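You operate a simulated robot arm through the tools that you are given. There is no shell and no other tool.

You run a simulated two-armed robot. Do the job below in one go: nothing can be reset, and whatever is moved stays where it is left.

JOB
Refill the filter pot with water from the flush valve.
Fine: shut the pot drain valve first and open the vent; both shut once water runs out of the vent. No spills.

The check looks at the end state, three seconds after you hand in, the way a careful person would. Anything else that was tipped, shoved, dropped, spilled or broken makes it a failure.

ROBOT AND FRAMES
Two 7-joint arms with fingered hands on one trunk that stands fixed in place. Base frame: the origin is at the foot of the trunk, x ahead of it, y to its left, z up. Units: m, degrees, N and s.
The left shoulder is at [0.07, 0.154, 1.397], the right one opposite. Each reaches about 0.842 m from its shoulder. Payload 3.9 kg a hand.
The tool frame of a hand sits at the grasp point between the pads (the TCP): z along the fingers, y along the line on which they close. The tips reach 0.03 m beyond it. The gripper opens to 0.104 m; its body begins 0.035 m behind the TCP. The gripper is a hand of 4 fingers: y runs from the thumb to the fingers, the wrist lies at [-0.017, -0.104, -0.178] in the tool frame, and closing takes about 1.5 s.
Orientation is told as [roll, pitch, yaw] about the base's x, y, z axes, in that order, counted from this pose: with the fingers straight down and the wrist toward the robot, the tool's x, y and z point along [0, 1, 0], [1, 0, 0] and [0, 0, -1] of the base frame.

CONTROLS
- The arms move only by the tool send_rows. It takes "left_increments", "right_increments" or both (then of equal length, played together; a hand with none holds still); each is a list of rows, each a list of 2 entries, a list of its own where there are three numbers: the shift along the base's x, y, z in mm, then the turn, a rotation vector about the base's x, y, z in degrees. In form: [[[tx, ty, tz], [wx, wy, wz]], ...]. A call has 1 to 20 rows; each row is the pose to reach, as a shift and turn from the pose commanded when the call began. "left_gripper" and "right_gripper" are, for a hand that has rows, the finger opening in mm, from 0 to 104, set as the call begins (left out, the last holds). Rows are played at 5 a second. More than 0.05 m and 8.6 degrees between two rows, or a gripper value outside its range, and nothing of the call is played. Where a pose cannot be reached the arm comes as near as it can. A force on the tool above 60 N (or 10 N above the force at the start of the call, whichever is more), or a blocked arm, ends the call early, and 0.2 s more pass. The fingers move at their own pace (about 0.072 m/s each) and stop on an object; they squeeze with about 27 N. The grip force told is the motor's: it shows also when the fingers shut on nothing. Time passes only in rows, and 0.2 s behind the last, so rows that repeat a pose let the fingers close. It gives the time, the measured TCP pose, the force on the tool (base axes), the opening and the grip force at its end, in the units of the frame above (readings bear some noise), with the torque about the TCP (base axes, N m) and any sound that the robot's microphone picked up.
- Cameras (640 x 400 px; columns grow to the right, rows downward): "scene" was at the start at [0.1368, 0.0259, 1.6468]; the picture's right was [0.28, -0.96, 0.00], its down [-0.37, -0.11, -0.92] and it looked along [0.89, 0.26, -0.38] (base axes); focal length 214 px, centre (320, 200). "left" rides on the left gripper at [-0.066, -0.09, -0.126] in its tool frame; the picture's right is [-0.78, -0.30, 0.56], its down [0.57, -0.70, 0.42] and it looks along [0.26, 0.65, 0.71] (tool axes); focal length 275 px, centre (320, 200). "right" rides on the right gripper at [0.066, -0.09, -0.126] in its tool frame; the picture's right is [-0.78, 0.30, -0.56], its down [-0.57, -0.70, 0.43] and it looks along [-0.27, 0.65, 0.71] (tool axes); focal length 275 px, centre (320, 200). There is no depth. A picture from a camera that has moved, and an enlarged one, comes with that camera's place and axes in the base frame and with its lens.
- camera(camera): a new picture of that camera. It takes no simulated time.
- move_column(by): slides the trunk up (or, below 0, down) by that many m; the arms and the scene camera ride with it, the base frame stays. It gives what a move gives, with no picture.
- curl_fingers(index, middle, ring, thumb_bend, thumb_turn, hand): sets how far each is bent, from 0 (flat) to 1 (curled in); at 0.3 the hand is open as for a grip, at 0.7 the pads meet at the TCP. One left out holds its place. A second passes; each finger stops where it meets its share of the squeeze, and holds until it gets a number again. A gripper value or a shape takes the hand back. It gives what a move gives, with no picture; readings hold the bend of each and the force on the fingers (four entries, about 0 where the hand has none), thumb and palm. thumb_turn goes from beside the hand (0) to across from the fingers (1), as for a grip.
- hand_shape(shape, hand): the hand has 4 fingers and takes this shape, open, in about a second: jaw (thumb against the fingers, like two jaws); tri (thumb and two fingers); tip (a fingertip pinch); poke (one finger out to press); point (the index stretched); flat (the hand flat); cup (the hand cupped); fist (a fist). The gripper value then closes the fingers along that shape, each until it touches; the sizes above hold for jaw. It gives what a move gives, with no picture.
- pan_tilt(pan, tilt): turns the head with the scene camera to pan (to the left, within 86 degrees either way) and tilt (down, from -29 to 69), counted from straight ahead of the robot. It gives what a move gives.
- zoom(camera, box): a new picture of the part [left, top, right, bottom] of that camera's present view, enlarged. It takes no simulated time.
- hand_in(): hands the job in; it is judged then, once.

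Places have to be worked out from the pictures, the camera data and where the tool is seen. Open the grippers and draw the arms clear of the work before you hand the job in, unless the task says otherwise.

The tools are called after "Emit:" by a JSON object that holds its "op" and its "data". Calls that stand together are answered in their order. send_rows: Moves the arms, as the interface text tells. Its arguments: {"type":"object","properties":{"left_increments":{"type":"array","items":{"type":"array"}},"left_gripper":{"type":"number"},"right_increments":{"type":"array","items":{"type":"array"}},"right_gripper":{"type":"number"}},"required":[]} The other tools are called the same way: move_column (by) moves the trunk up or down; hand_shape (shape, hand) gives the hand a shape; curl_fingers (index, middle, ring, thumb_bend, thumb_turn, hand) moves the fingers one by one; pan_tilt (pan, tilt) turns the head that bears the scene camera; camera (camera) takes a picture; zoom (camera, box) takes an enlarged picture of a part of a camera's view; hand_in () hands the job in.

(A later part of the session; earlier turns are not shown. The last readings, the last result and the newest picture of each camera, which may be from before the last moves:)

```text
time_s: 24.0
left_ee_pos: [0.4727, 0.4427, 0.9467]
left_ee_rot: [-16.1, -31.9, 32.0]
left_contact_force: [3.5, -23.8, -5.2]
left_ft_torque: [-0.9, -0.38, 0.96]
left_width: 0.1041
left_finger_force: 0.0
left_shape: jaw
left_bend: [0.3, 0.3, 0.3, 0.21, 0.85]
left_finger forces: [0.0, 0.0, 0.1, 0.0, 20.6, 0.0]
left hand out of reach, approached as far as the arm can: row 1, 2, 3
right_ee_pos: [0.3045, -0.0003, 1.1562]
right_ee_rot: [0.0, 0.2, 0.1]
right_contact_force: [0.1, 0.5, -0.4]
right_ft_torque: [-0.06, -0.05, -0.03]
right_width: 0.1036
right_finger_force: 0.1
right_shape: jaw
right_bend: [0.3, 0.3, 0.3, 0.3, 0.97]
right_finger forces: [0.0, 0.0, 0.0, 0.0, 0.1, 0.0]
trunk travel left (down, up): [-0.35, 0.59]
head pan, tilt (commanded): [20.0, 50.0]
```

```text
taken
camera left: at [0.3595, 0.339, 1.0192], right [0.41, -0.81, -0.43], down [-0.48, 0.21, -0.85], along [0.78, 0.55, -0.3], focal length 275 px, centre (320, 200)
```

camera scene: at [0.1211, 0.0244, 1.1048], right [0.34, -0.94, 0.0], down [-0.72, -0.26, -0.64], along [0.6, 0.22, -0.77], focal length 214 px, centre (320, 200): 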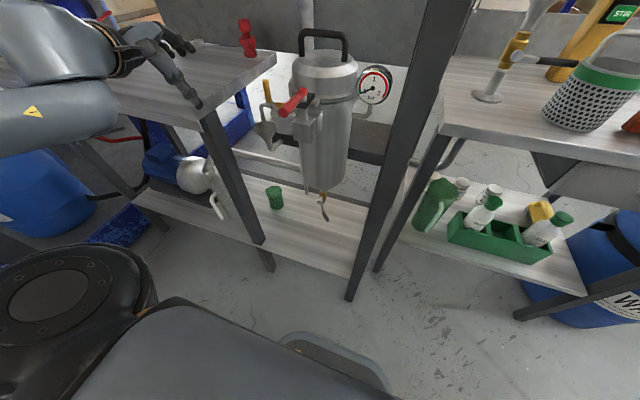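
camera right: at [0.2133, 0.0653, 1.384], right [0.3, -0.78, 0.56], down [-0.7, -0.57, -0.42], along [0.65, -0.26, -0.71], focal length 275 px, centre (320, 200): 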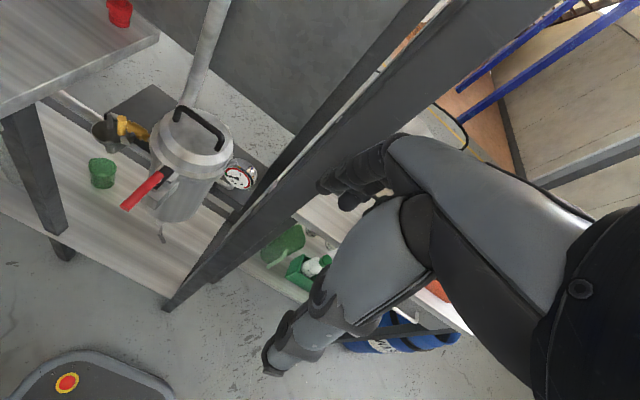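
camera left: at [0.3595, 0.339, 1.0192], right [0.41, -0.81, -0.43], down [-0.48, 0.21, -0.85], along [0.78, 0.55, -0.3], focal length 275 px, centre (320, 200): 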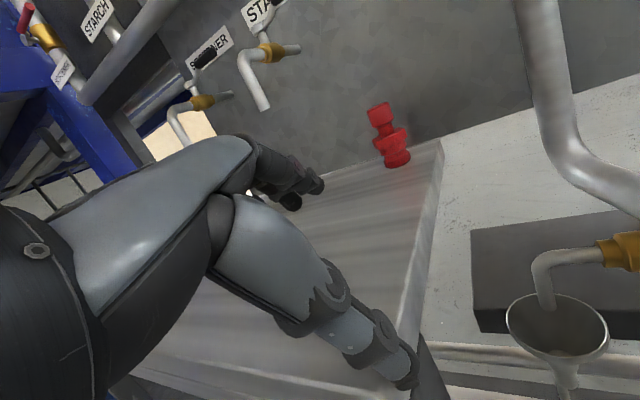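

The table corner appears unmoved; the thumb still leans on the table's right edge. The arm is too folded here, so I lift with the trunk, which raises the hand free and gives the elbow room.

Emit:
{"op": "move_column", "data": {"by": 0.1}}

Emit:
{"op": "camera", "data": {"camera": "scene"}}

Emit:
{"op": "camera", "data": {"camera": "left"}}

```text
time_s: 25.4
left_ee_pos: [0.4707, 0.445, 1.0471]
left_ee_rot: [-16.2, -32.2, 31.9]
left_contact_force: [-0.4, 0.4, -1.1]
left_ft_torque: [0.01, -0.01, -0.01]
left_width: 0.1042
left_finger_force: 0.1
left_shape: jaw
left_bend: [0.3, 0.3, 0.3, 0.3, 0.97]
left_finger forces: [0.0, 0.0, 0.1, 0.0, 0.0, 0.0]
right_ee_pos: [0.3054, 0.0013, 1.2573]
right_ee_rot: [-0.1, 0.3, 0.0]
right_contact_force: [0.3, -0.4, 0.2]
right_ft_torque: [0.0, -0.04, 0.0]
right_width: 0.1037
right_finger_force: 0.1
right_shape: jaw
right_bend: [0.3, 0.3, 0.3, 0.3, 0.97]
right_finger forces: [0.0, 0.0, 0.1, 0.0, 0.1, 0.0]
trunk travel left (down, up): [-0.45, 0.49]
head pan, tilt (commanded): [20.0, 50.0]
```

```text
taken
camera scene: at [0.1202, 0.0264, 1.2051], right [0.34, -0.94, 0.0], down [-0.72, -0.26, -0.64], along [0.6, 0.22, -0.77], focal length 214 px, centre (320, 200)
```

scene: 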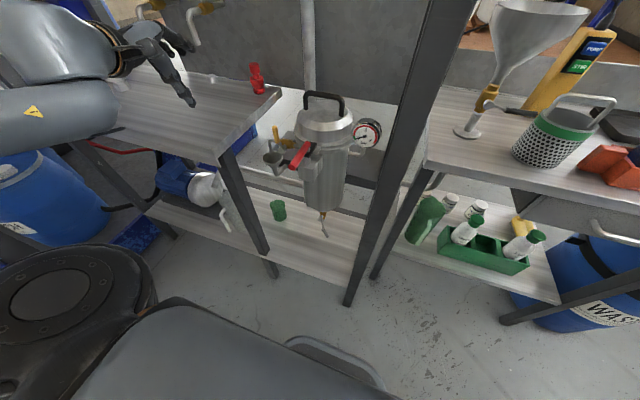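

```text
taken
camera left: at [0.3591, 0.3407, 1.1193], right [0.41, -0.81, -0.43], down [-0.48, 0.21, -0.85], along [0.78, 0.55, -0.3], focal length 275 px, centre (320, 200)
```

left: 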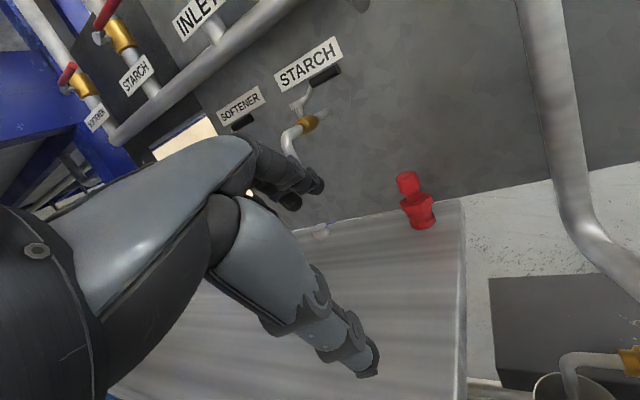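

The hand is free again and nothing looks shifted. The arm can't fold its wrist nearer than ~0.34 m to the shoulder, so I'll raise the trunk high, set the hand below the shoulder pointing forward in free air, and then ride the trunk down.

Emit:
{"op": "move_column", "data": {"by": 0.42}}

Emit:
{"op": "pan_tilt", "data": {"pan": 35, "tilt": 35}}

Emit:
{"op": "camera", "data": {"camera": "scene"}}

```text
refused: 0.42 is not a number from -0.4 to 0.4
```

```text
time_s: 26.1
left_ee_pos: [0.4707, 0.4442, 1.0488]
left_ee_rot: [-16.1, -32.1, 32.0]
left_contact_force: [0.6, 0.4, -0.2]
left_ft_torque: [0.02, 0.01, -0.02]
left_width: 0.104
left_finger_force: 0.0
left_shape: jaw
left_bend: [0.3, 0.3, 0.3, 0.3, 0.97]
left_finger forces: [0.0, 0.0, 0.0, 0.0, 0.1, 0.0]
right_ee_pos: [0.305, 0.0001, 1.2569]
right_ee_rot: [0.0, 0.2, 0.0]
right_contact_force: [-0.6, -0.5, -0.6]
right_ft_torque: [0.01, 0.01, 0.02]
right_width: 0.1036
right_finger_force: 0.1
right_shape: jaw
right_bend: [0.3, 0.3, 0.3, 0.3, 0.97]
right_finger forces: [0.0, 0.1, 0.0, 0.0, 0.0, 0.1]
trunk travel left (down, up): [-0.45, 0.49]
head pan, tilt (commanded): [35.0, 35.0]
```

```text
taken
camera scene: at [0.1198, 0.0503, 1.2268], right [0.57, -0.82, 0.0], down [-0.47, -0.33, -0.82], along [0.67, 0.47, -0.57], focal length 214 px, centre (320, 200)
```

scene: 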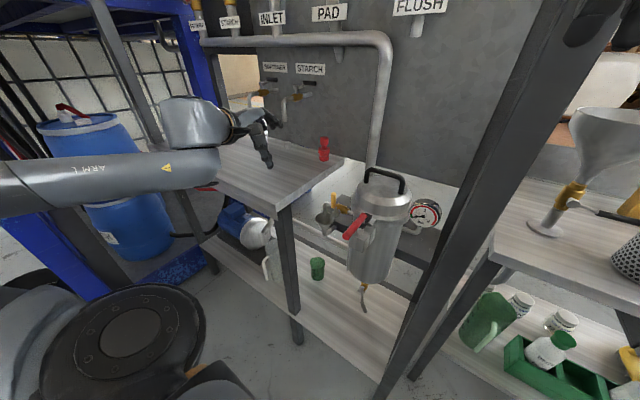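

The limit per move is 0.4 m; I raise by that and look at the table items that were hidden under the forearm.

Emit:
{"op": "move_column", "data": {"by": 0.4}}

Emit:
{"op": "pan_tilt", "data": {"pan": 30, "tilt": 45}}

Emit:
{"op": "camera", "data": {"camera": "scene"}}

Emit:
{"op": "zoom", "data": {"camera": "scene", "box": [100, 100, 380, 280]}}

```text
time_s: 29.9
left_ee_pos: [0.4712, 0.4449, 1.4468]
left_ee_rot: [-16.1, -32.1, 32.0]
left_contact_force: [0.2, -0.3, -0.6]
left_ft_torque: [0.0, 0.01, 0.03]
left_width: 0.104
left_finger_force: 0.1
left_shape: jaw
left_bend: [0.3, 0.3, 0.3, 0.3, 0.97]
left_finger forces: [0.0, 0.1, 0.0, 0.0, 0.1, 0.1]
right_ee_pos: [0.3037, 0.0009, 1.6573]
right_ee_rot: [0.1, 0.3, 0.0]
right_contact_force: [0.2, -0.7, 1.2]
right_ft_torque: [-0.01, -0.02, 0.0]
right_width: 0.1036
right_finger_force: 0.2
right_shape: jaw
right_bend: [0.3, 0.3, 0.3, 0.3, 0.97]
right_finger forces: [0.0, 0.0, 0.0, 0.1, 0.0, 0.0]
trunk travel left (down, up): [-0.85, 0.09]
head pan, tilt (commanded): [35.0, 35.0]
```

```text
time_s: 30.7
left_ee_pos: [0.4705, 0.4443, 1.4479]
left_ee_rot: [-16.1, -32.1, 32.0]
left_contact_force: [-0.7, -0.4, 0.6]
left_ft_torque: [-0.01, 0.02, 0.0]
left_width: 0.1041
left_finger_force: 0.0
left_shape: jaw
left_bend: [0.3, 0.3, 0.3, 0.3, 0.97]
left_finger forces: [0.0, 0.0, 0.0, 0.1, 0.1, 0.1]
right_ee_pos: [0.3042, -0.0, 1.6575]
right_ee_rot: [0.0, 0.2, 0.0]
right_contact_force: [-0.4, -0.8, -0.2]
right_ft_torque: [-0.02, 0.01, 0.02]
right_width: 0.1039
right_finger_force: 0.1
right_shape: jaw
right_bend: [0.3, 0.3, 0.3, 0.3, 0.97]
right_finger forces: [0.1, 0.1, 0.1, 0.0, 0.0, 0.1]
trunk travel left (down, up): [-0.85, 0.09]
head pan, tilt (commanded): [30.0, 45.0]
```

```text
taken
camera scene: at [0.1182, 0.0406, 1.6121], right [0.5, -0.87, 0.0], down [-0.61, -0.35, -0.71], along [0.61, 0.35, -0.71], focal length 214 px, centre (320, 200)
```

scene: 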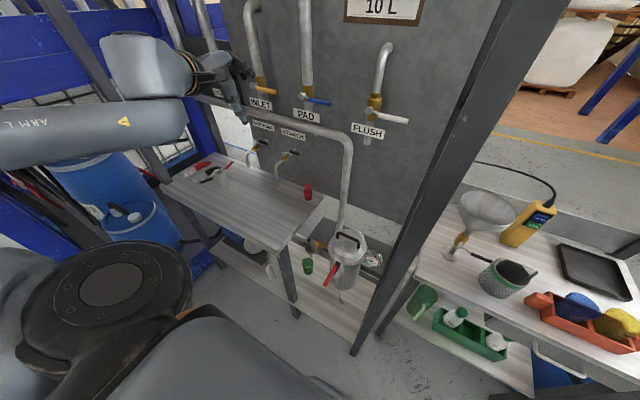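

```text
2.22 times, centred on (240, 190) of scene
camera zoom: at [0.1182, 0.0406, 1.6121], right [0.5, -0.87, 0.0], down [-0.61, -0.35, -0.71], along [0.61, 0.35, -0.71], focal length 477 px, centre (498, 222)
```

zoom: 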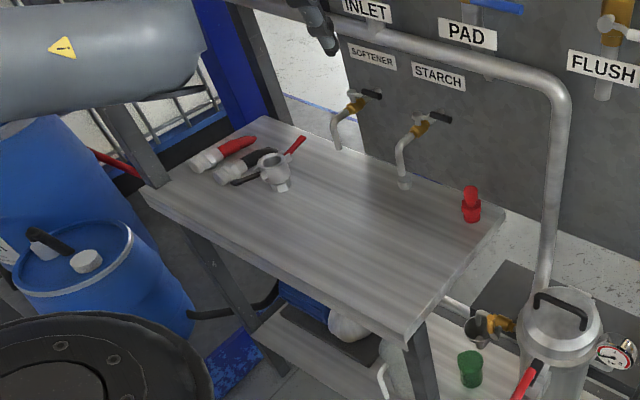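

The tools on the table are where they were. Now, high up in free air, I straighten the left hand and bring it out to the left front, below shoulder height.

Emit:
{"op": "send_rows", "data": {"left_increments": [[[-18, 12, -25], [1.0, 5.9, -4.4]], [[-37, 25, -50], [2.1, 11.8, -8.8]], [[-55, 38, -75], [3.2, 17.7, -13.1]], [[-74, 51, -100], [4.3, 23.6, -17.5]], [[-92, 63, -124], [5.3, 29.5, -21.9]], [[-111, 76, -148], [6.4, 35.4, -26.3]]]}}

Emit:
{"op": "camera", "data": {"camera": "scene"}}

```text
time_s: 32.1
left_ee_pos: [0.3734, 0.5222, 1.2988]
left_ee_rot: [0.1, 0.2, 0.0]
left_contact_force: [-0.4, 1.1, -1.1]
left_ft_torque: [-0.01, 0.01, -0.01]
left_width: 0.1039
left_finger_force: 0.0
left_shape: jaw
left_bend: [0.3, 0.3, 0.3, 0.3, 0.97]
left_finger forces: [0.0, 0.1, 0.0, 0.0, 0.0, 0.0]
left hand out of reach, approached as far as the arm can: row 2, 3, 4, 5, 6
right_ee_pos: [0.3053, 0.002, 1.6561]
right_ee_rot: [-0.1, 0.3, 0.0]
right_contact_force: [-0.5, 0.4, 0.6]
right_ft_torque: [-0.03, -0.02, 0.01]
right_width: 0.1039
right_finger_force: 0.0
right_shape: jaw
right_bend: [0.3, 0.3, 0.3, 0.3, 0.97]
right_finger forces: [0.1, 0.0, 0.1, 0.0, 0.0, 0.0]
trunk travel left (down, up): [-0.85, 0.09]
head pan, tilt (commanded): [30.0, 45.0]
```

```text
taken
camera scene: at [0.119, 0.0428, 1.6119], right [0.5, -0.87, 0.0], down [-0.61, -0.35, -0.71], along [0.61, 0.35, -0.71], focal length 214 px, centre (320, 200)
```

scene: 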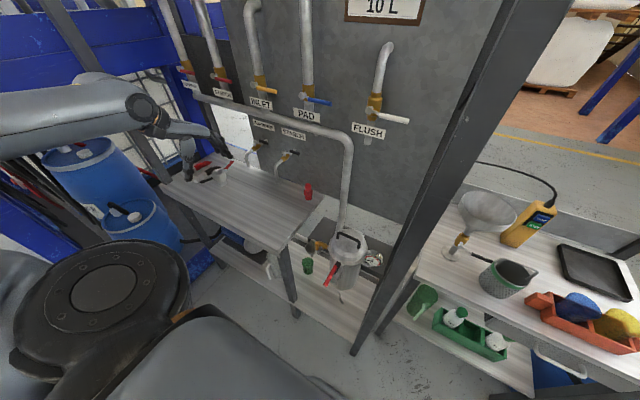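

The arm is near its folding limit but followed. I now go down and pitch the fingers forward while staying out to the left, to keep the wrist far enough from the shoulder.

Emit:
{"op": "send_rows", "data": {"left_increments": [[[0, 15, -30], [0, -7, 0]], [[0, 30, -60], [0, -14, 0]], [[0, 45, -90], [0, -21, 0]], [[0, 60, -120], [0, -28, 0]], [[0, 70, -150], [0, -35, 0]], [[0, 70, -180], [0, -42, 0]], [[0, 70, -210], [0, -49, 0]], [[0, 65, -240], [0, -56, 0]], [[0, 60, -270], [0, -63, 0]], [[0, 50, -295], [0, -70, 0]]]}}

Emit:
{"op": "camera", "data": {"camera": "scene"}}

```text
time_s: 34.3
left_ee_pos: [0.2226, 0.764, 1.1945]
left_ee_rot: [0.2, -70.3, -0.4]
left_contact_force: [-5.2, 0.4, -2.7]
left_ft_torque: [-0.04, -0.28, 0.09]
left_width: 0.1038
left_finger_force: 0.0
left_shape: jaw
left_bend: [0.3, 0.3, 0.3, 0.3, 0.97]
left_finger forces: [0.0, 0.0, 0.0, 0.0, 0.0, 0.0]
left hand out of reach, approached as far as the arm can: row 1, 5, 6, 7, 8, 9, 10
right_ee_pos: [0.2982, 0.0048, 1.6584]
right_ee_rot: [-0.2, 0.0, 0.1]
right_contact_force: [-0.8, 1.0, -0.1]
right_ft_torque: [0.01, -0.04, 0.01]
right_width: 0.1038
right_finger_force: 0.1
right_shape: jaw
right_bend: [0.3, 0.3, 0.3, 0.3, 0.97]
right_finger forces: [0.0, 0.0, 0.0, 0.0, 0.1, 0.0]
trunk travel left (down, up): [-0.85, 0.09]
head pan, tilt (commanded): [30.0, 45.0]
```

```text
taken
camera scene: at [0.1126, 0.0438, 1.6122], right [0.5, -0.86, 0.0], down [-0.61, -0.36, -0.71], along [0.61, 0.35, -0.71], focal length 214 px, centre (320, 200)
```

scene: 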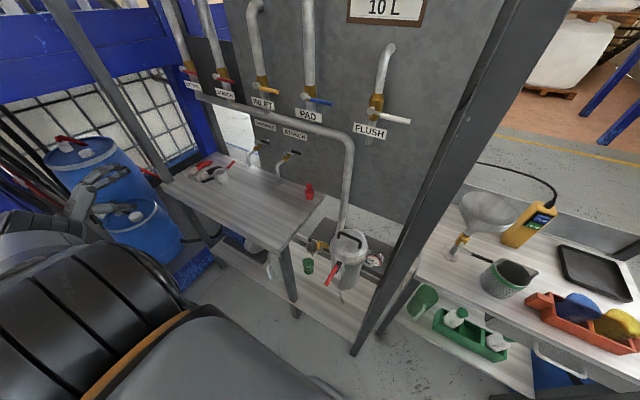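

The solver kept orientation but swung the hand out left to (0.22, 0.76, 1.19); the elbow is low now, which suits a forward-pointing hand. I bring the hand inward to the right and down in part steps and watch whether it follows.

Emit:
{"op": "send_rows", "data": {"left_increments": [[[10, -36, -20], [0, 0, 0]], [[20, -72, -40], [0, 0, 0]], [[30, -108, -60], [0, 0, 0]], [[40, -144, -80], [0, 0, 0]], [[50, -180, -100], [0, 0, 0]]]}}

Emit:
{"op": "camera", "data": {"camera": "scene"}}

```text
time_s: 35.5
left_ee_pos: [0.2346, 0.7601, 1.1902]
left_ee_rot: [-0.2, -69.9, 0.2]
left_contact_force: [0.0, -0.1, -0.2]
left_ft_torque: [-0.01, 0.01, 0.01]
left_width: 0.1037
left_finger_force: 0.1
left_shape: jaw
left_bend: [0.3, 0.3, 0.3, 0.3, 0.97]
left_finger forces: [0.1, 0.0, 0.0, 0.1, 0.0, 0.1]
left hand out of reach, approached as far as the arm can: row 1, 2, 3, 4, 5
right_ee_pos: [0.3047, -0.0004, 1.657]
right_ee_rot: [-0.1, 0.2, -0.1]
right_contact_force: [0.3, 0.8, -0.1]
right_ft_torque: [0.02, -0.01, -0.01]
right_width: 0.1041
right_finger_force: 0.1
right_shape: jaw
right_bend: [0.3, 0.3, 0.3, 0.3, 0.97]
right_finger forces: [0.0, 0.1, 0.0, 0.1, 0.1, 0.1]
trunk travel left (down, up): [-0.85, 0.09]
head pan, tilt (commanded): [30.0, 45.0]
```

```text
taken
camera scene: at [0.1189, 0.0409, 1.612], right [0.5, -0.87, 0.0], down [-0.61, -0.35, -0.71], along [0.61, 0.35, -0.71], focal length 214 px, centre (320, 200)
```

scene: 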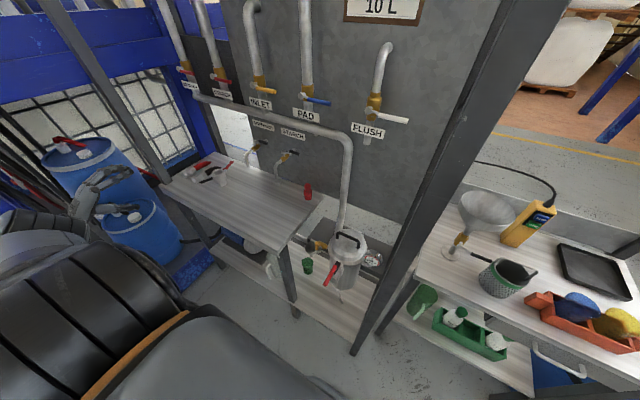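

The arm sits at a joint limit here. I look at the arm itself to understand its posture.

Emit:
{"op": "pan_tilt", "data": {"pan": 80, "tilt": 40}}

Emit:
{"op": "camera", "data": {"camera": "scene"}}

Emit:
{"op": "camera", "data": {"camera": "left"}}

Emit:
{"op": "camera", "data": {"camera": "right"}}

```text
time_s: 36.6
left_ee_pos: [0.2344, 0.7594, 1.1897]
left_ee_rot: [-0.2, -70.0, 0.2]
left_contact_force: [-0.3, 0.4, 0.6]
left_ft_torque: [0.03, 0.01, 0.0]
left_width: 0.1036
left_finger_force: 0.1
left_shape: jaw
left_bend: [0.3, 0.3, 0.3, 0.3, 0.97]
left_finger forces: [0.0, 0.0, 0.0, 0.0, 0.1, 0.0]
right_ee_pos: [0.3054, 0.0004, 1.6569]
right_ee_rot: [0.0, 0.3, 0.0]
right_contact_force: [-0.5, 0.3, 0.1]
right_ft_torque: [0.0, -0.01, 0.0]
right_width: 0.1039
right_finger_force: 0.0
right_shape: jaw
right_bend: [0.3, 0.3, 0.3, 0.3, 0.97]
right_finger forces: [0.0, 0.1, 0.0, 0.1, 0.1, 0.0]
trunk travel left (down, up): [-0.85, 0.09]
head pan, tilt (commanded): [80.0, 40.0]
```

```text
taken
camera scene: at [0.063, 0.0836, 1.6193], right [0.98, -0.17, 0.0], down [-0.11, -0.63, -0.77], along [0.13, 0.75, -0.64], focal length 214 px, centre (320, 200)
```

scene: 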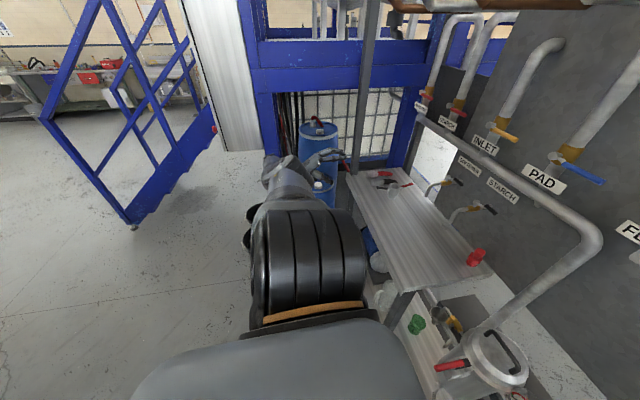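

```text
taken
camera left: at [0.0848, 0.6941, 1.151], right [0.42, -0.78, -0.47], down [0.16, 0.57, -0.81], along [0.89, 0.27, 0.36], focal length 275 px, centre (320, 200)
```

left: 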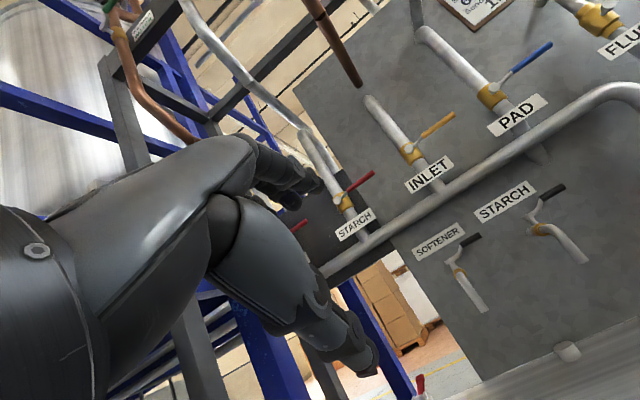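

```text
taken
camera right: at [0.2149, 0.0661, 1.7827], right [0.3, -0.78, 0.56], down [-0.7, -0.57, -0.42], along [0.65, -0.27, -0.72], focal length 275 px, centre (320, 200)
```

right: 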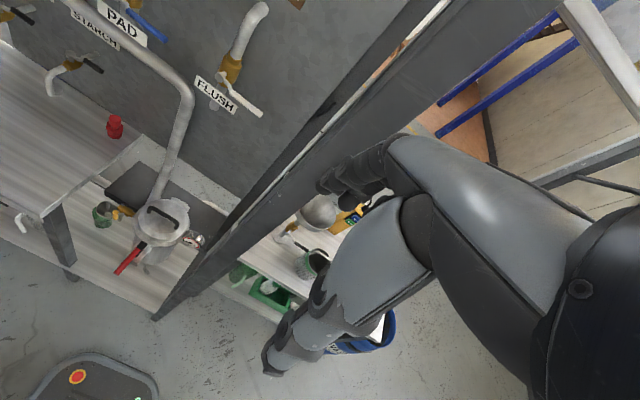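

The left arm is stretched straight out sideways. From there I let it swing down with the fingers turned down, in the free space left of the robot, to get the elbow low.

Emit:
{"op": "send_rows", "data": {"left_increments": [[[-5, -14, -40], [0, 7, 0]], [[-10, -28, -80], [0, 14, 0]], [[-15, -42, -120], [0, 21, 0]], [[-20, -57, -160], [0, 28, 0]], [[-25, -71, -200], [0, 35, 0]], [[-30, -86, -240], [0, 42, 0]], [[-35, -100, -280], [0, 49, 0]], [[-40, -114, -320], [0, 56, 0]], [[-45, -128, -360], [0, 63, 0]], [[-50, -143, -398], [0, 70, 0]]]}}

Emit:
{"op": "camera", "data": {"camera": "scene"}}

```text
time_s: 38.9
left_ee_pos: [0.0705, 0.7619, 0.9952]
left_ee_rot: [0.1, 0.1, 0.1]
left_contact_force: [-0.3, 0.0, -0.6]
left_ft_torque: [0.0, 0.0, 0.03]
left_width: 0.1039
left_finger_force: 0.0
left_shape: jaw
left_bend: [0.3, 0.3, 0.3, 0.3, 0.97]
left_finger forces: [0.1, 0.1, 0.0, 0.0, 0.0, 0.0]
left hand out of reach, approached as far as the arm can: row 1, 2, 3, 4, 5, 6, 7, 8, 9, 10
right_ee_pos: [0.3037, 0.0003, 1.6578]
right_ee_rot: [-0.2, 0.2, 0.0]
right_contact_force: [-0.6, 0.6, 0.2]
right_ft_torque: [0.03, 0.04, 0.0]
right_width: 0.1043
right_finger_force: 0.1
right_shape: jaw
right_bend: [0.3, 0.3, 0.3, 0.3, 0.97]
right_finger forces: [0.1, 0.0, 0.0, 0.0, 0.0, 0.0]
trunk travel left (down, up): [-0.85, 0.09]
head pan, tilt (commanded): [80.0, 40.0]
```

```text
taken
camera scene: at [0.0622, 0.0839, 1.6193], right [0.98, -0.17, 0.0], down [-0.11, -0.63, -0.77], along [0.13, 0.75, -0.64], focal length 214 px, centre (320, 200)
```

scene: 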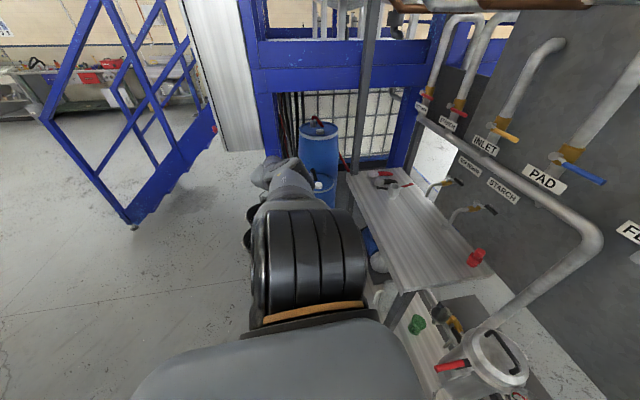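

The elbow is now low (about (0.1, 0.43, 1.1)) with the forearm pointing left. I sweep the hand forward over the front of the table edge height-clear, turning the fingers forward-left in line with the forearm.

Emit:
{"op": "send_rows", "data": {"left_increments": [[[20, 25, 35], [2.5, -6.1, 2.5]], [[40, 45, 70], [5.0, -12.1, 5.0]], [[65, 60, 105], [7.5, -18.2, 7.5]], [[90, 70, 135], [10.1, -24.3, 10.1]], [[120, 75, 160], [12.6, -30.3, 12.6]], [[150, 75, 180], [15.1, -36.4, 15.1]], [[180, 70, 195], [17.6, -42.5, 17.6]], [[210, 60, 205], [20.1, -48.5, 20.1]], [[240, 50, 212], [22.6, -54.6, 22.6]], [[270, 38, 218], [25.1, -60.6, 25.1]], [[295, 26, 222], [27.7, -66.7, 27.7]], [[315, 16, 225], [30.2, -72.8, 30.2]], [[330, 6, 227], [32.7, -78.8, 32.7]], [[344, -4, 229], [35.2, -84.9, 35.2]]]}}

Emit:
{"op": "camera", "data": {"camera": "scene"}}

```text
time_s: 41.9
left_ee_pos: [0.1979, 0.9007, 1.2741]
left_ee_rot: [26.6, -88.1, 17.1]
left_contact_force: [0.0, -0.5, 0.5]
left_ft_torque: [0.01, 0.01, 0.01]
left_width: 0.104
left_finger_force: 0.2
left_shape: jaw
left_bend: [0.3, 0.3, 0.3, 0.3, 0.97]
left_finger forces: [0.1, 0.0, 0.1, 0.1, 0.0, 0.0]
left hand out of reach, approached as far as the arm can: row 3, 4, 5, 6, 7, 8, 9, 10, 11, 12, 13, 14
right_ee_pos: [0.3049, -0.0, 1.6573]
right_ee_rot: [0.0, 0.3, 0.1]
right_contact_force: [0.6, -0.6, -0.1]
right_ft_torque: [-0.04, 0.05, 0.0]
right_width: 0.1039
right_finger_force: 0.0
right_shape: jaw
right_bend: [0.3, 0.3, 0.3, 0.3, 0.97]
right_finger forces: [0.0, 0.0, 0.0, 0.0, 0.0, 0.0]
trunk travel left (down, up): [-0.85, 0.09]
head pan, tilt (commanded): [80.0, 40.0]
```

```text
taken
camera scene: at [0.0626, 0.0832, 1.6193], right [0.98, -0.17, 0.0], down [-0.11, -0.63, -0.77], along [0.13, 0.75, -0.64], focal length 214 px, centre (320, 200)
```

scene: 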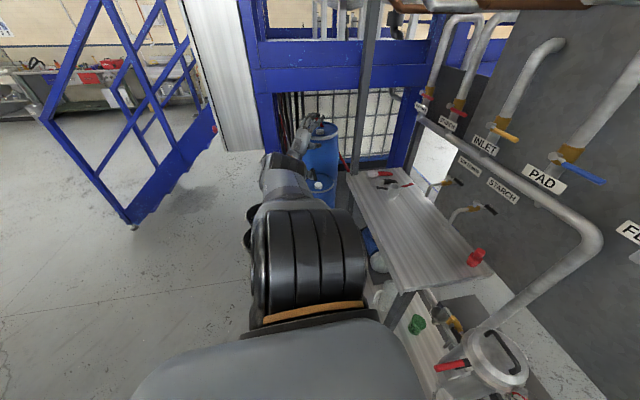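

Only the wrist turned; the upper joints are pinned at a limit. I go back up toward the starting posture, where the arm moved freely.

Emit:
{"op": "send_rows", "data": {"left_increments": [[[-10, -10, 20], [-2.5, 6.1, -2.5]], [[-20, -25, 40], [-5.0, 12.1, -5.0]], [[-20, -40, 60], [-7.5, 18.2, -7.5]], [[-15, -60, 80], [-10.1, 24.3, -10.1]], [[-10, -80, 100], [-12.6, 30.3, -12.6]], [[0, -100, 120], [-15.1, 36.4, -15.1]], [[10, -120, 140], [-17.6, 42.5, -17.6]], [[20, -140, 160], [-20.1, 48.5, -20.1]], [[35, -160, 180], [-22.6, 54.6, -22.6]], [[50, -180, 200], [-25.1, 60.6, -25.1]], [[65, -200, 220], [-27.7, 66.7, -27.7]], [[80, -220, 240], [-30.2, 72.8, -30.2]], [[90, -235, 260], [-32.7, 78.8, -32.7]], [[102, -250, 280], [-35.2, 84.9, -35.2]], [[112, -270, 310], [-35.2, 84.9, -35.2]], [[122, -290, 340], [-35.2, 84.9, -35.2]]]}}

Emit:
{"op": "camera", "data": {"camera": "scene"}}

```text
time_s: 45.2
left_ee_pos: [0.3393, 0.6626, 1.6514]
left_ee_rot: [0.1, -0.3, -1.0]
left_contact_force: [0.9, -0.5, 0.3]
left_ft_torque: [0.04, 0.02, 0.04]
left_width: 0.1036
left_finger_force: 0.1
left_shape: jaw
left_bend: [0.3, 0.3, 0.3, 0.3, 0.97]
left_finger forces: [0.1, 0.1, 0.1, 0.0, 0.1, 0.0]
left hand out of reach, approached as far as the arm can: row 1, 2, 3, 4, 5, 6, 7, 8, 9, 10, 11, 12, 13, 14, 15, 16
right_ee_pos: [0.3153, -0.0072, 1.655]
right_ee_rot: [0.2, 0.6, -0.3]
right_contact_force: [1.2, -0.9, -0.3]
right_ft_torque: [0.07, 0.04, 0.02]
right_width: 0.1042
right_finger_force: 0.0
right_shape: jaw
right_bend: [0.3, 0.3, 0.3, 0.3, 0.97]
right_finger forces: [0.1, 0.1, 0.0, 0.0, 0.0, 0.0]
trunk travel left (down, up): [-0.85, 0.09]
head pan, tilt (commanded): [80.0, 40.0]
```

```text
taken
camera scene: at [0.0726, 0.0766, 1.6191], right [0.98, -0.18, -0.01], down [-0.12, -0.63, -0.77], along [0.13, 0.76, -0.64], focal length 214 px, centre (320, 200)
```

scene: 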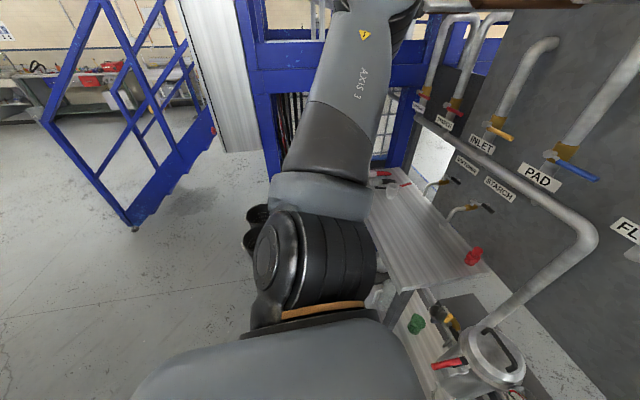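

The arm swung back up. I now bring it to the starting pose region (0.41, 0.43, 1.68).

Emit:
{"op": "send_rows", "data": {"left_increments": [[[12, -38, 5], [0, 0, 0]], [[24, -76, 10], [0, 0, 0]], [[36, -114, 15], [0, 0, 0]], [[48, -152, 20], [0, 0, 0]], [[60, -190, 25], [0, 0, 0]], [[72, -233, 29], [0, 0, 1]], [[72, -233, 29], [0, 0, 1]]]}}

Emit:
{"op": "camera", "data": {"camera": "scene"}}

```text
time_s: 46.9
left_ee_pos: [0.4296, 0.4751, 1.768]
left_ee_rot: [0.2, 0.4, 0.7]
left_contact_force: [-0.4, 0.1, 0.0]
left_ft_torque: [0.01, 0.01, 0.01]
left_width: 0.104
left_finger_force: 0.1
left_shape: jaw
left_bend: [0.3, 0.3, 0.3, 0.3, 0.97]
left_finger forces: [0.1, 0.1, 0.1, 0.0, 0.0, 0.0]
left hand out of reach, approached as far as the arm can: row 1, 2, 3, 4, 5, 6, 7
right_ee_pos: [0.2995, 0.0019, 1.659]
right_ee_rot: [-0.2, 0.0, -0.1]
right_contact_force: [-1.0, 0.3, 0.0]
right_ft_torque: [-0.02, -0.03, -0.01]
right_width: 0.1039
right_finger_force: 0.0
right_shape: jaw
right_bend: [0.3, 0.3, 0.3, 0.3, 0.97]
right_finger forces: [0.0, 0.0, 0.1, 0.0, 0.1, 0.1]
trunk travel left (down, up): [-0.85, 0.09]
head pan, tilt (commanded): [80.0, 40.0]
```

```text
taken
camera scene: at [0.0581, 0.0859, 1.6194], right [0.98, -0.17, 0.0], down [-0.11, -0.63, -0.77], along [0.13, 0.75, -0.64], focal length 214 px, centre (320, 200)
```

scene: 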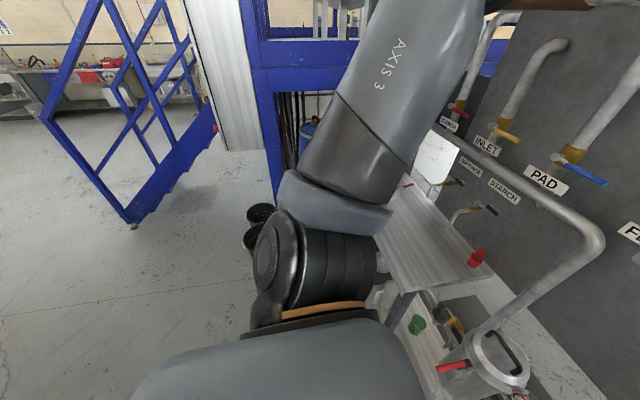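

The posture still differs from the start. I look up and forward-left to see where the elbow and forearm now are.

Emit:
{"op": "pan_tilt", "data": {"pan": 55, "tilt": 5}}

Emit:
{"op": "camera", "data": {"camera": "scene"}}

Emit:
{"op": "camera", "data": {"camera": "left"}}

```text
time_s: 47.9
left_ee_pos: [0.429, 0.4776, 1.768]
left_ee_rot: [0.1, 0.2, 0.8]
left_contact_force: [-0.1, 0.7, 1.1]
left_ft_torque: [0.0, 0.01, -0.02]
left_width: 0.104
left_finger_force: 0.1
left_shape: jaw
left_bend: [0.3, 0.3, 0.3, 0.3, 0.97]
left_finger forces: [0.1, 0.0, 0.1, 0.0, 0.0, 0.0]
right_ee_pos: [0.3004, 0.0023, 1.658]
right_ee_rot: [0.0, 0.0, -0.1]
right_contact_force: [0.3, 0.7, 0.5]
right_ft_torque: [0.01, 0.03, 0.02]
right_width: 0.1037
right_finger_force: 0.0
right_shape: jaw
right_bend: [0.3, 0.3, 0.3, 0.3, 0.97]
right_finger forces: [0.0, 0.0, 0.1, 0.0, 0.0, 0.0]
trunk travel left (down, up): [-0.85, 0.09]
head pan, tilt (commanded): [55.0, 5.0]
```

```text
taken
camera scene: at [0.0979, 0.077, 1.6751], right [0.82, -0.57, 0.0], down [-0.05, -0.07, -1.0], along [0.57, 0.82, -0.09], focal length 214 px, centre (320, 200)
```

scene: 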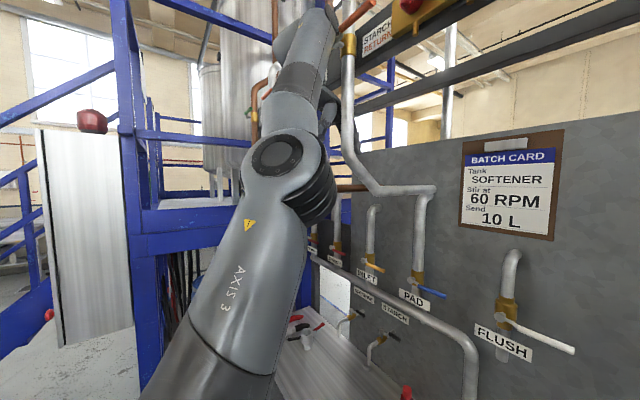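

```text
taken
camera left: at [0.3417, 0.4098, 1.8961], right [-0.29, -0.78, -0.56], down [-0.71, 0.56, -0.42], along [0.64, 0.27, -0.72], focal length 275 px, centre (320, 200)
```

left: 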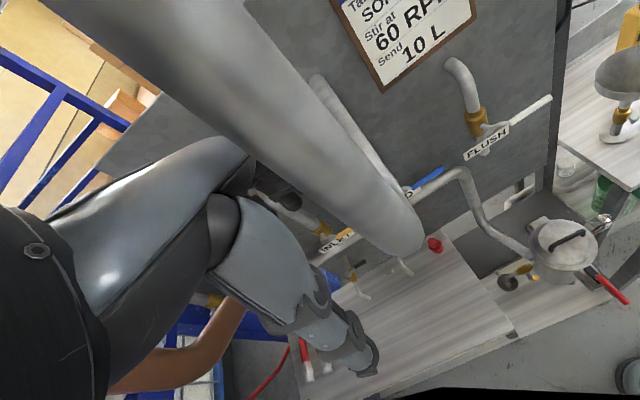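

A large grey tube shows close in the left camera. I check what it is before moving this arm any further.

Emit:
{"op": "pan_tilt", "data": {"pan": 40, "tilt": -22}}

Emit:
{"op": "camera", "data": {"camera": "scene"}}

Emit:
{"op": "zoom", "data": {"camera": "left", "box": [60, 0, 460, 280]}}

```text
time_s: 48.8
left_ee_pos: [0.4296, 0.4781, 1.769]
left_ee_rot: [0.1, 0.3, 0.7]
left_contact_force: [0.1, 0.1, -0.6]
left_ft_torque: [-0.03, 0.01, 0.01]
left_width: 0.1041
left_finger_force: 0.0
left_shape: jaw
left_bend: [0.3, 0.3, 0.3, 0.3, 0.97]
left_finger forces: [0.0, 0.1, 0.0, 0.0, 0.0, 0.1]
right_ee_pos: [0.3018, 0.0025, 1.6577]
right_ee_rot: [-0.1, 0.2, 0.0]
right_contact_force: [0.5, 0.8, 1.1]
right_ft_torque: [-0.05, -0.03, -0.01]
right_width: 0.1041
right_finger_force: 0.0
right_shape: jaw
right_bend: [0.3, 0.3, 0.3, 0.3, 0.97]
right_finger forces: [0.0, 0.0, 0.0, 0.1, 0.0, 0.0]
trunk travel left (down, up): [-0.85, 0.09]
head pan, tilt (commanded): [40.0, -22.0]
```

```text
taken
camera scene: at [0.1019, 0.0494, 1.7149], right [0.64, -0.77, 0.0], down [0.29, 0.24, -0.93], along [0.71, 0.6, 0.37], focal length 214 px, centre (320, 200)
```

scene: 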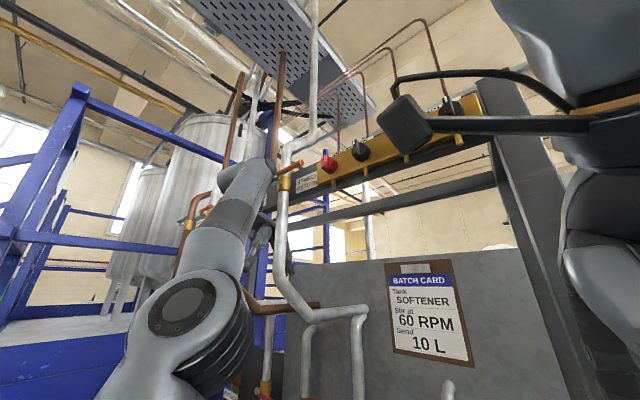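

```text
1.43 times, centred on (260, 140) of left
camera zoom: at [0.3417, 0.4097, 1.8961], right [-0.29, -0.78, -0.56], down [-0.71, 0.56, -0.42], along [0.64, 0.27, -0.72], focal length 393 px, centre (406, 286)
```

zoom: 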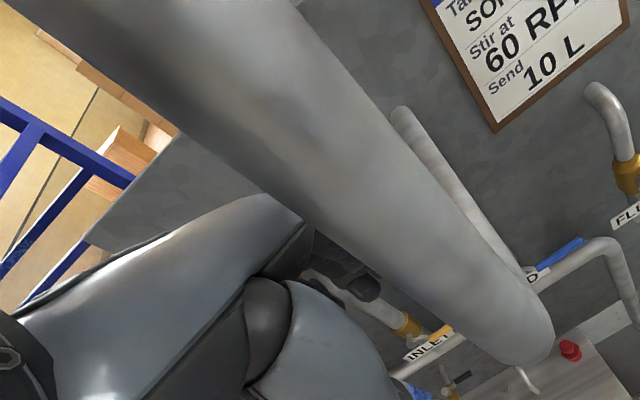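

That is the PAD pipe coming down from above, only a few cm in front of the fingers. I lower the trunk straight down along it, so the hand leaves it behind.

Emit:
{"op": "move_column", "data": {"by": -0.35}}

Emit:
{"op": "camera", "data": {"camera": "left"}}

Emit:
{"op": "pan_tilt", "data": {"pan": 50, "tilt": -5}}

Emit:
{"op": "camera", "data": {"camera": "scene"}}

```text
time_s: 52.2
left_ee_pos: [0.4335, 0.4769, 1.4181]
left_ee_rot: [0.2, 0.2, 0.7]
left_contact_force: [0.4, -0.3, -0.1]
left_ft_torque: [-0.02, 0.04, -0.04]
left_width: 0.1039
left_finger_force: 0.0
left_shape: jaw
left_bend: [0.3, 0.3, 0.3, 0.3, 0.97]
left_finger forces: [0.0, 0.0, 0.0, 0.0, 0.0, 0.0]
right_ee_pos: [0.3042, 0.0001, 1.308]
right_ee_rot: [0.1, 0.2, 0.0]
right_contact_force: [0.5, -0.1, 0.3]
right_ft_torque: [0.01, 0.0, -0.01]
right_width: 0.1037
right_finger_force: 0.1
right_shape: jaw
right_bend: [0.3, 0.3, 0.3, 0.3, 0.97]
right_finger forces: [0.0, 0.1, 0.0, 0.0, 0.0, 0.1]
trunk travel left (down, up): [-0.5, 0.44]
head pan, tilt (commanded): [40.0, -22.0]
```

```text
taken
camera left: at [0.3445, 0.4076, 1.5461], right [-0.29, -0.78, -0.56], down [-0.71, 0.56, -0.42], along [0.64, 0.28, -0.72], focal length 275 px, centre (320, 200)
```

left: 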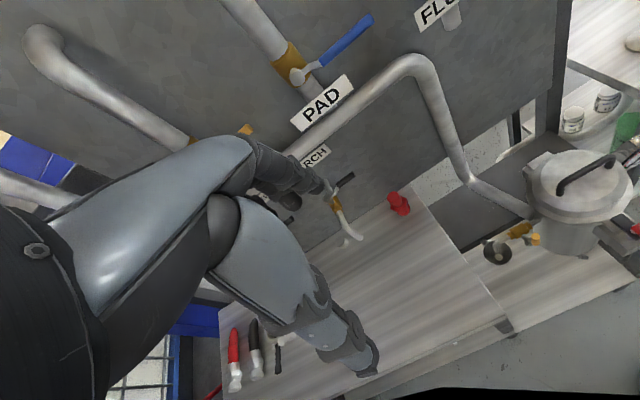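

```text
time_s: 53.0
left_ee_pos: [0.4319, 0.4751, 1.4183]
left_ee_rot: [0.2, 0.5, 0.9]
left_contact_force: [-0.2, -0.6, -0.3]
left_ft_torque: [-0.01, -0.03, -0.01]
left_width: 0.1042
left_finger_force: 0.0
left_shape: jaw
left_bend: [0.3, 0.3, 0.3, 0.3, 0.97]
left_finger forces: [0.1, 0.0, 0.0, 0.0, 0.0, 0.1]
right_ee_pos: [0.3046, 0.0016, 1.3074]
right_ee_rot: [0.0, 0.1, 0.1]
right_contact_force: [-0.2, -0.4, -0.8]
right_ft_torque: [-0.04, 0.0, 0.02]
right_width: 0.1039
right_finger_force: 0.1
right_shape: jaw
right_bend: [0.3, 0.3, 0.3, 0.3, 0.97]
right_finger forces: [0.0, 0.1, 0.1, 0.1, 0.0, 0.0]
trunk travel left (down, up): [-0.5, 0.44]
head pan, tilt (commanded): [50.0, -5.0]
```

```text
taken
camera scene: at [0.104, 0.0669, 1.3408], right [0.77, -0.64, 0.0], down [0.06, 0.07, -1.0], along [0.64, 0.76, 0.09], focal length 214 px, centre (320, 200)
```

scene: 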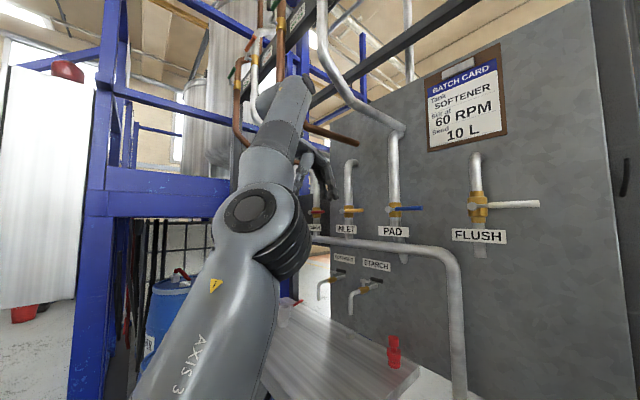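

Now there is room. The elbow should flex toward its ribbed side (forward-right), so I move the hand sideways that way first and then inward.

Emit:
{"op": "send_rows", "data": {"left_increments": [[[20, -20, -5], [0, 0, 0]], [[40, -42, -10], [0, 0, 0]], [[60, -65, -15], [0, 0, 0]], [[75, -90, -20], [0, 0, 0]], [[75, -120, -25], [0, 0, 0]], [[65, -150, -30], [0, 0, 0]], [[50, -180, -40], [0, 0, 0]]]}}

Emit:
{"op": "camera", "data": {"camera": "scene"}}

```text
time_s: 54.6
left_ee_pos: [0.5042, 0.3679, 1.4164]
left_ee_rot: [4.9, 3.2, -2.8]
left_contact_force: [0.7, -1.3, -0.8]
left_ft_torque: [0.01, 0.0, 0.01]
left_width: 0.104
left_finger_force: 0.1
left_shape: jaw
left_bend: [0.3, 0.3, 0.3, 0.3, 0.97]
left_finger forces: [0.0, 0.1, 0.1, 0.0, 0.1, 0.0]
left hand out of reach, approached as far as the arm can: row 1, 2, 3, 4, 5, 6, 7
right_ee_pos: [0.3046, -0.0013, 1.3067]
right_ee_rot: [0.0, 0.3, -0.2]
right_contact_force: [-0.2, 0.2, 1.1]
right_ft_torque: [0.0, 0.01, 0.0]
right_width: 0.1039
right_finger_force: 0.2
right_shape: jaw
right_bend: [0.3, 0.3, 0.3, 0.3, 0.97]
right_finger forces: [0.1, 0.0, 0.0, 0.1, 0.1, 0.0]
trunk travel left (down, up): [-0.5, 0.44]
head pan, tilt (commanded): [50.0, -5.0]
```

```text
taken
camera scene: at [0.1043, 0.0654, 1.3408], right [0.77, -0.64, 0.0], down [0.06, 0.07, -1.0], along [0.64, 0.76, 0.09], focal length 214 px, centre (320, 200)
```

scene: 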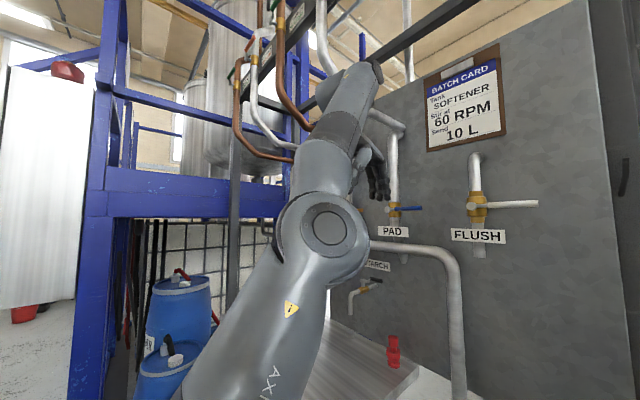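

The arm is trapped nearly straight with the wrist at its bend limit. Tilting the fingers back toward the robot should force the forearm forward and flex the elbow, so I do that, holding the position.

Emit:
{"op": "send_rows", "data": {"left_increments": [[[-5, -5, -5], [-1, 7, 0]], [[-10, -10, -10], [-2, 14, 0]], [[-15, -15, -15], [-3, 21, 0]], [[-20, -20, -20], [-4, 28, 0]], [[-25, -25, -25], [-5, 35, 0]], [[-30, -30, -30], [-5, 42, 0]]]}}

Emit:
{"op": "camera", "data": {"camera": "scene"}}

```text
time_s: 56.0
left_ee_pos: [0.4446, 0.2676, 1.3257]
left_ee_rot: [-2.8, 35.0, -5.6]
left_contact_force: [-0.1, 0.0, -0.1]
left_ft_torque: [-0.02, -0.02, 0.03]
left_width: 0.104
left_finger_force: 0.2
left_shape: jaw
left_bend: [0.3, 0.3, 0.3, 0.3, 0.97]
left_finger forces: [0.0, 0.1, 0.1, 0.1, 0.1, 0.0]
left hand out of reach, approached as far as the arm can: row 1, 2, 3, 4, 5, 6
right_ee_pos: [0.3033, 0.0012, 1.3073]
right_ee_rot: [-0.1, 0.2, -0.1]
right_contact_force: [-0.7, 0.4, 0.7]
right_ft_torque: [0.03, 0.0, -0.02]
right_width: 0.104
right_finger_force: 0.1
right_shape: jaw
right_bend: [0.3, 0.3, 0.3, 0.3, 0.97]
right_finger forces: [0.0, 0.1, 0.1, 0.1, 0.0, 0.0]
trunk travel left (down, up): [-0.5, 0.44]
head pan, tilt (commanded): [50.0, -5.0]
```

```text
taken
camera scene: at [0.1037, 0.0671, 1.3408], right [0.77, -0.64, 0.0], down [0.06, 0.07, -1.0], along [0.64, 0.76, 0.09], focal length 214 px, centre (320, 200)
```

scene: 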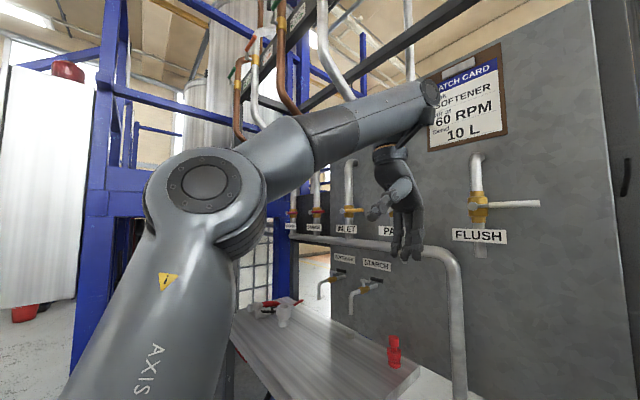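

The elbow is flexed again, like at the start, and I now know the limits: wrist bend about 120°, wrist 0.42–0.65 m from the shoulder. I lower the hand somewhat in free air, straighten it, and then raise the trunk.

Emit:
{"op": "send_rows", "data": {"left_increments": [[[0, 8, -44], [0.6, 0, 1]], [[0, 16, -88], [1.2, 0, 2]], [[0, 24, -132], [1.8, 0, 3]], [[0, 32, -170], [2.3, 0, 4]]]}}

```text
time_s: 57.0
left_ee_pos: [0.4447, 0.3015, 1.1571]
left_ee_rot: [-0.1, 35.0, 0.0]
left_contact_force: [0.5, 0.8, -0.7]
left_ft_torque: [-0.01, 0.0, 0.01]
left_width: 0.104
left_finger_force: 0.1
left_shape: jaw
left_bend: [0.3, 0.3, 0.3, 0.3, 0.97]
left_finger forces: [0.1, 0.1, 0.0, 0.0, 0.0, 0.0]
right_ee_pos: [0.3054, 0.002, 1.307]
right_ee_rot: [-0.2, 0.2, 0.0]
right_contact_force: [-0.3, 0.0, 0.5]
right_ft_torque: [0.0, 0.04, 0.02]
right_width: 0.1039
right_finger_force: 0.1
right_shape: jaw
right_bend: [0.3, 0.3, 0.3, 0.3, 0.97]
right_finger forces: [0.0, 0.0, 0.0, 0.1, 0.0, 0.0]
trunk travel left (down, up): [-0.5, 0.44]
head pan, tilt (commanded): [50.0, -5.0]
```

It followed exactly. I raise the trunk 0.4 m and then lower the hand to shoulder height out in front.

Emit:
{"op": "move_column", "data": {"by": 0.4}}

Emit:
{"op": "send_rows", "data": {"left_increments": [[[2, 6, -45], [0, 0, 0]], [[5, 13, -90], [0, 0, 0]], [[8, 20, -135], [0, 0, 0]], [[11, 26, -180], [0, 0, 0]], [[14, 33, -225], [0, 0, 0]], [[16, 39, -270], [0, 0, 0]], [[18, 45, -315], [0, 0, 0]]]}}

Emit:
{"op": "camera", "data": {"camera": "scene"}}

```text
time_s: 60.8
left_ee_pos: [0.4438, 0.2988, 1.555]
left_ee_rot: [0.2, 35.0, 0.1]
left_contact_force: [0.0, -0.8, 0.0]
left_ft_torque: [-0.02, 0.01, 0.01]
left_width: 0.1039
left_finger_force: 0.1
left_shape: jaw
left_bend: [0.3, 0.3, 0.3, 0.3, 0.97]
left_finger forces: [0.0, 0.1, 0.0, 0.1, 0.0, 0.1]
right_ee_pos: [0.3038, 0.0003, 1.7076]
right_ee_rot: [0.0, 0.1, 0.0]
right_contact_force: [0.1, 0.0, -0.1]
right_ft_torque: [-0.04, 0.01, 0.01]
right_width: 0.104
right_finger_force: 0.0
right_shape: jaw
right_bend: [0.3, 0.3, 0.3, 0.3, 0.97]
right_finger forces: [0.1, 0.0, 0.0, 0.0, 0.0, 0.1]
trunk travel left (down, up): [-0.9, 0.04]
head pan, tilt (commanded): [50.0, -5.0]
```

```text
time_s: 62.4
left_ee_pos: [0.4632, 0.3443, 1.2403]
left_ee_rot: [0.1, 35.1, -0.1]
left_contact_force: [-0.8, -0.1, -0.1]
left_ft_torque: [-0.02, 0.02, 0.0]
left_width: 0.1039
left_finger_force: 0.0
left_shape: jaw
left_bend: [0.3, 0.3, 0.3, 0.3, 0.97]
left_finger forces: [0.0, 0.1, 0.0, 0.1, 0.0, 0.0]
right_ee_pos: [0.3058, 0.0024, 1.7085]
right_ee_rot: [-0.2, 0.2, 0.1]
right_contact_force: [0.3, 0.1, -0.5]
right_ft_torque: [-0.01, 0.0, -0.02]
right_width: 0.1039
right_finger_force: 0.0
right_shape: jaw
right_bend: [0.3, 0.3, 0.3, 0.3, 0.97]
right_finger forces: [0.0, 0.0, 0.0, 0.1, 0.0, 0.0]
trunk travel left (down, up): [-0.9, 0.04]
head pan, tilt (commanded): [50.0, -5.0]
```

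```text
taken
camera scene: at [0.1047, 0.0676, 1.7407], right [0.77, -0.64, 0.0], down [0.06, 0.07, -1.0], along [0.64, 0.76, 0.09], focal length 214 px, centre (320, 200)
```

scene: 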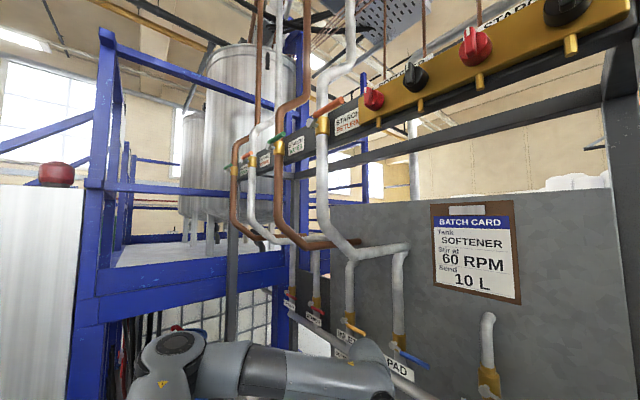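

The arm follows. I continue lowering while turning the fingers down and then forward, drawing back in front of the table edge.

Emit:
{"op": "send_rows", "data": {"left_increments": [[[8, 1, -40], [0, -7, 0]], [[16, 1, -80], [0, -14, 0]], [[25, 2, -120], [0, -21, 0]], [[33, 3, -160], [0, -28, 0]], [[41, 3, -195], [0, -35, 0]], [[18, -7, -225], [0, -42, 0]], [[-4, -17, -253], [0, -49, 0]], [[-26, -27, -278], [0, -55, 0]]]}}

Emit:
{"op": "pan_tilt", "data": {"pan": 30, "tilt": 50}}

Emit:
{"op": "camera", "data": {"camera": "scene"}}

```text
time_s: 64.2
left_ee_pos: [0.4344, 0.3162, 0.9619]
left_ee_rot: [0.2, -19.9, 0.0]
left_contact_force: [-1.2, -0.2, 0.6]
left_ft_torque: [-0.01, 0.0, 0.01]
left_width: 0.1039
left_finger_force: 0.0
left_shape: jaw
left_bend: [0.3, 0.3, 0.3, 0.3, 0.97]
left_finger forces: [0.0, 0.0, 0.0, 0.0, 0.1, 0.1]
right_ee_pos: [0.3021, -0.0014, 1.7078]
right_ee_rot: [0.0, 0.2, 0.1]
right_contact_force: [-0.2, -0.3, -0.1]
right_ft_torque: [0.01, -0.04, 0.03]
right_width: 0.1038
right_finger_force: 0.1
right_shape: jaw
right_bend: [0.3, 0.3, 0.3, 0.3, 0.97]
right_finger forces: [0.0, 0.1, 0.0, 0.1, 0.0, 0.0]
trunk travel left (down, up): [-0.9, 0.04]
head pan, tilt (commanded): [50.0, -5.0]
```

```text
time_s: 65.5
left_ee_pos: [0.4383, 0.3178, 0.9612]
left_ee_rot: [0.1, -19.7, -0.1]
left_contact_force: [0.9, 0.3, 0.3]
left_ft_torque: [0.01, -0.03, 0.0]
left_width: 0.1039
left_finger_force: 0.0
left_shape: jaw
left_bend: [0.3, 0.3, 0.3, 0.3, 0.97]
left_finger forces: [0.0, 0.1, 0.1, 0.0, 0.0, 0.0]
right_ee_pos: [0.3031, 0.0003, 1.7085]
right_ee_rot: [0.0, 0.2, 0.0]
right_contact_force: [-0.3, -0.7, -0.5]
right_ft_torque: [0.0, 0.02, 0.01]
right_width: 0.104
right_finger_force: 0.2
right_shape: jaw
right_bend: [0.3, 0.3, 0.3, 0.3, 0.97]
right_finger forces: [0.0, 0.1, 0.0, 0.0, 0.0, 0.1]
trunk travel left (down, up): [-0.9, 0.04]
head pan, tilt (commanded): [30.0, 50.0]
```

```text
taken
camera scene: at [0.114, 0.0383, 1.6552], right [0.5, -0.87, 0.0], down [-0.66, -0.38, -0.64], along [0.56, 0.32, -0.77], focal length 214 px, centre (320, 200)
```

scene: 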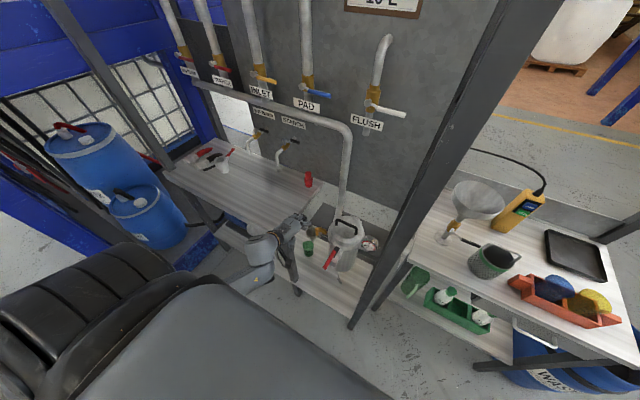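

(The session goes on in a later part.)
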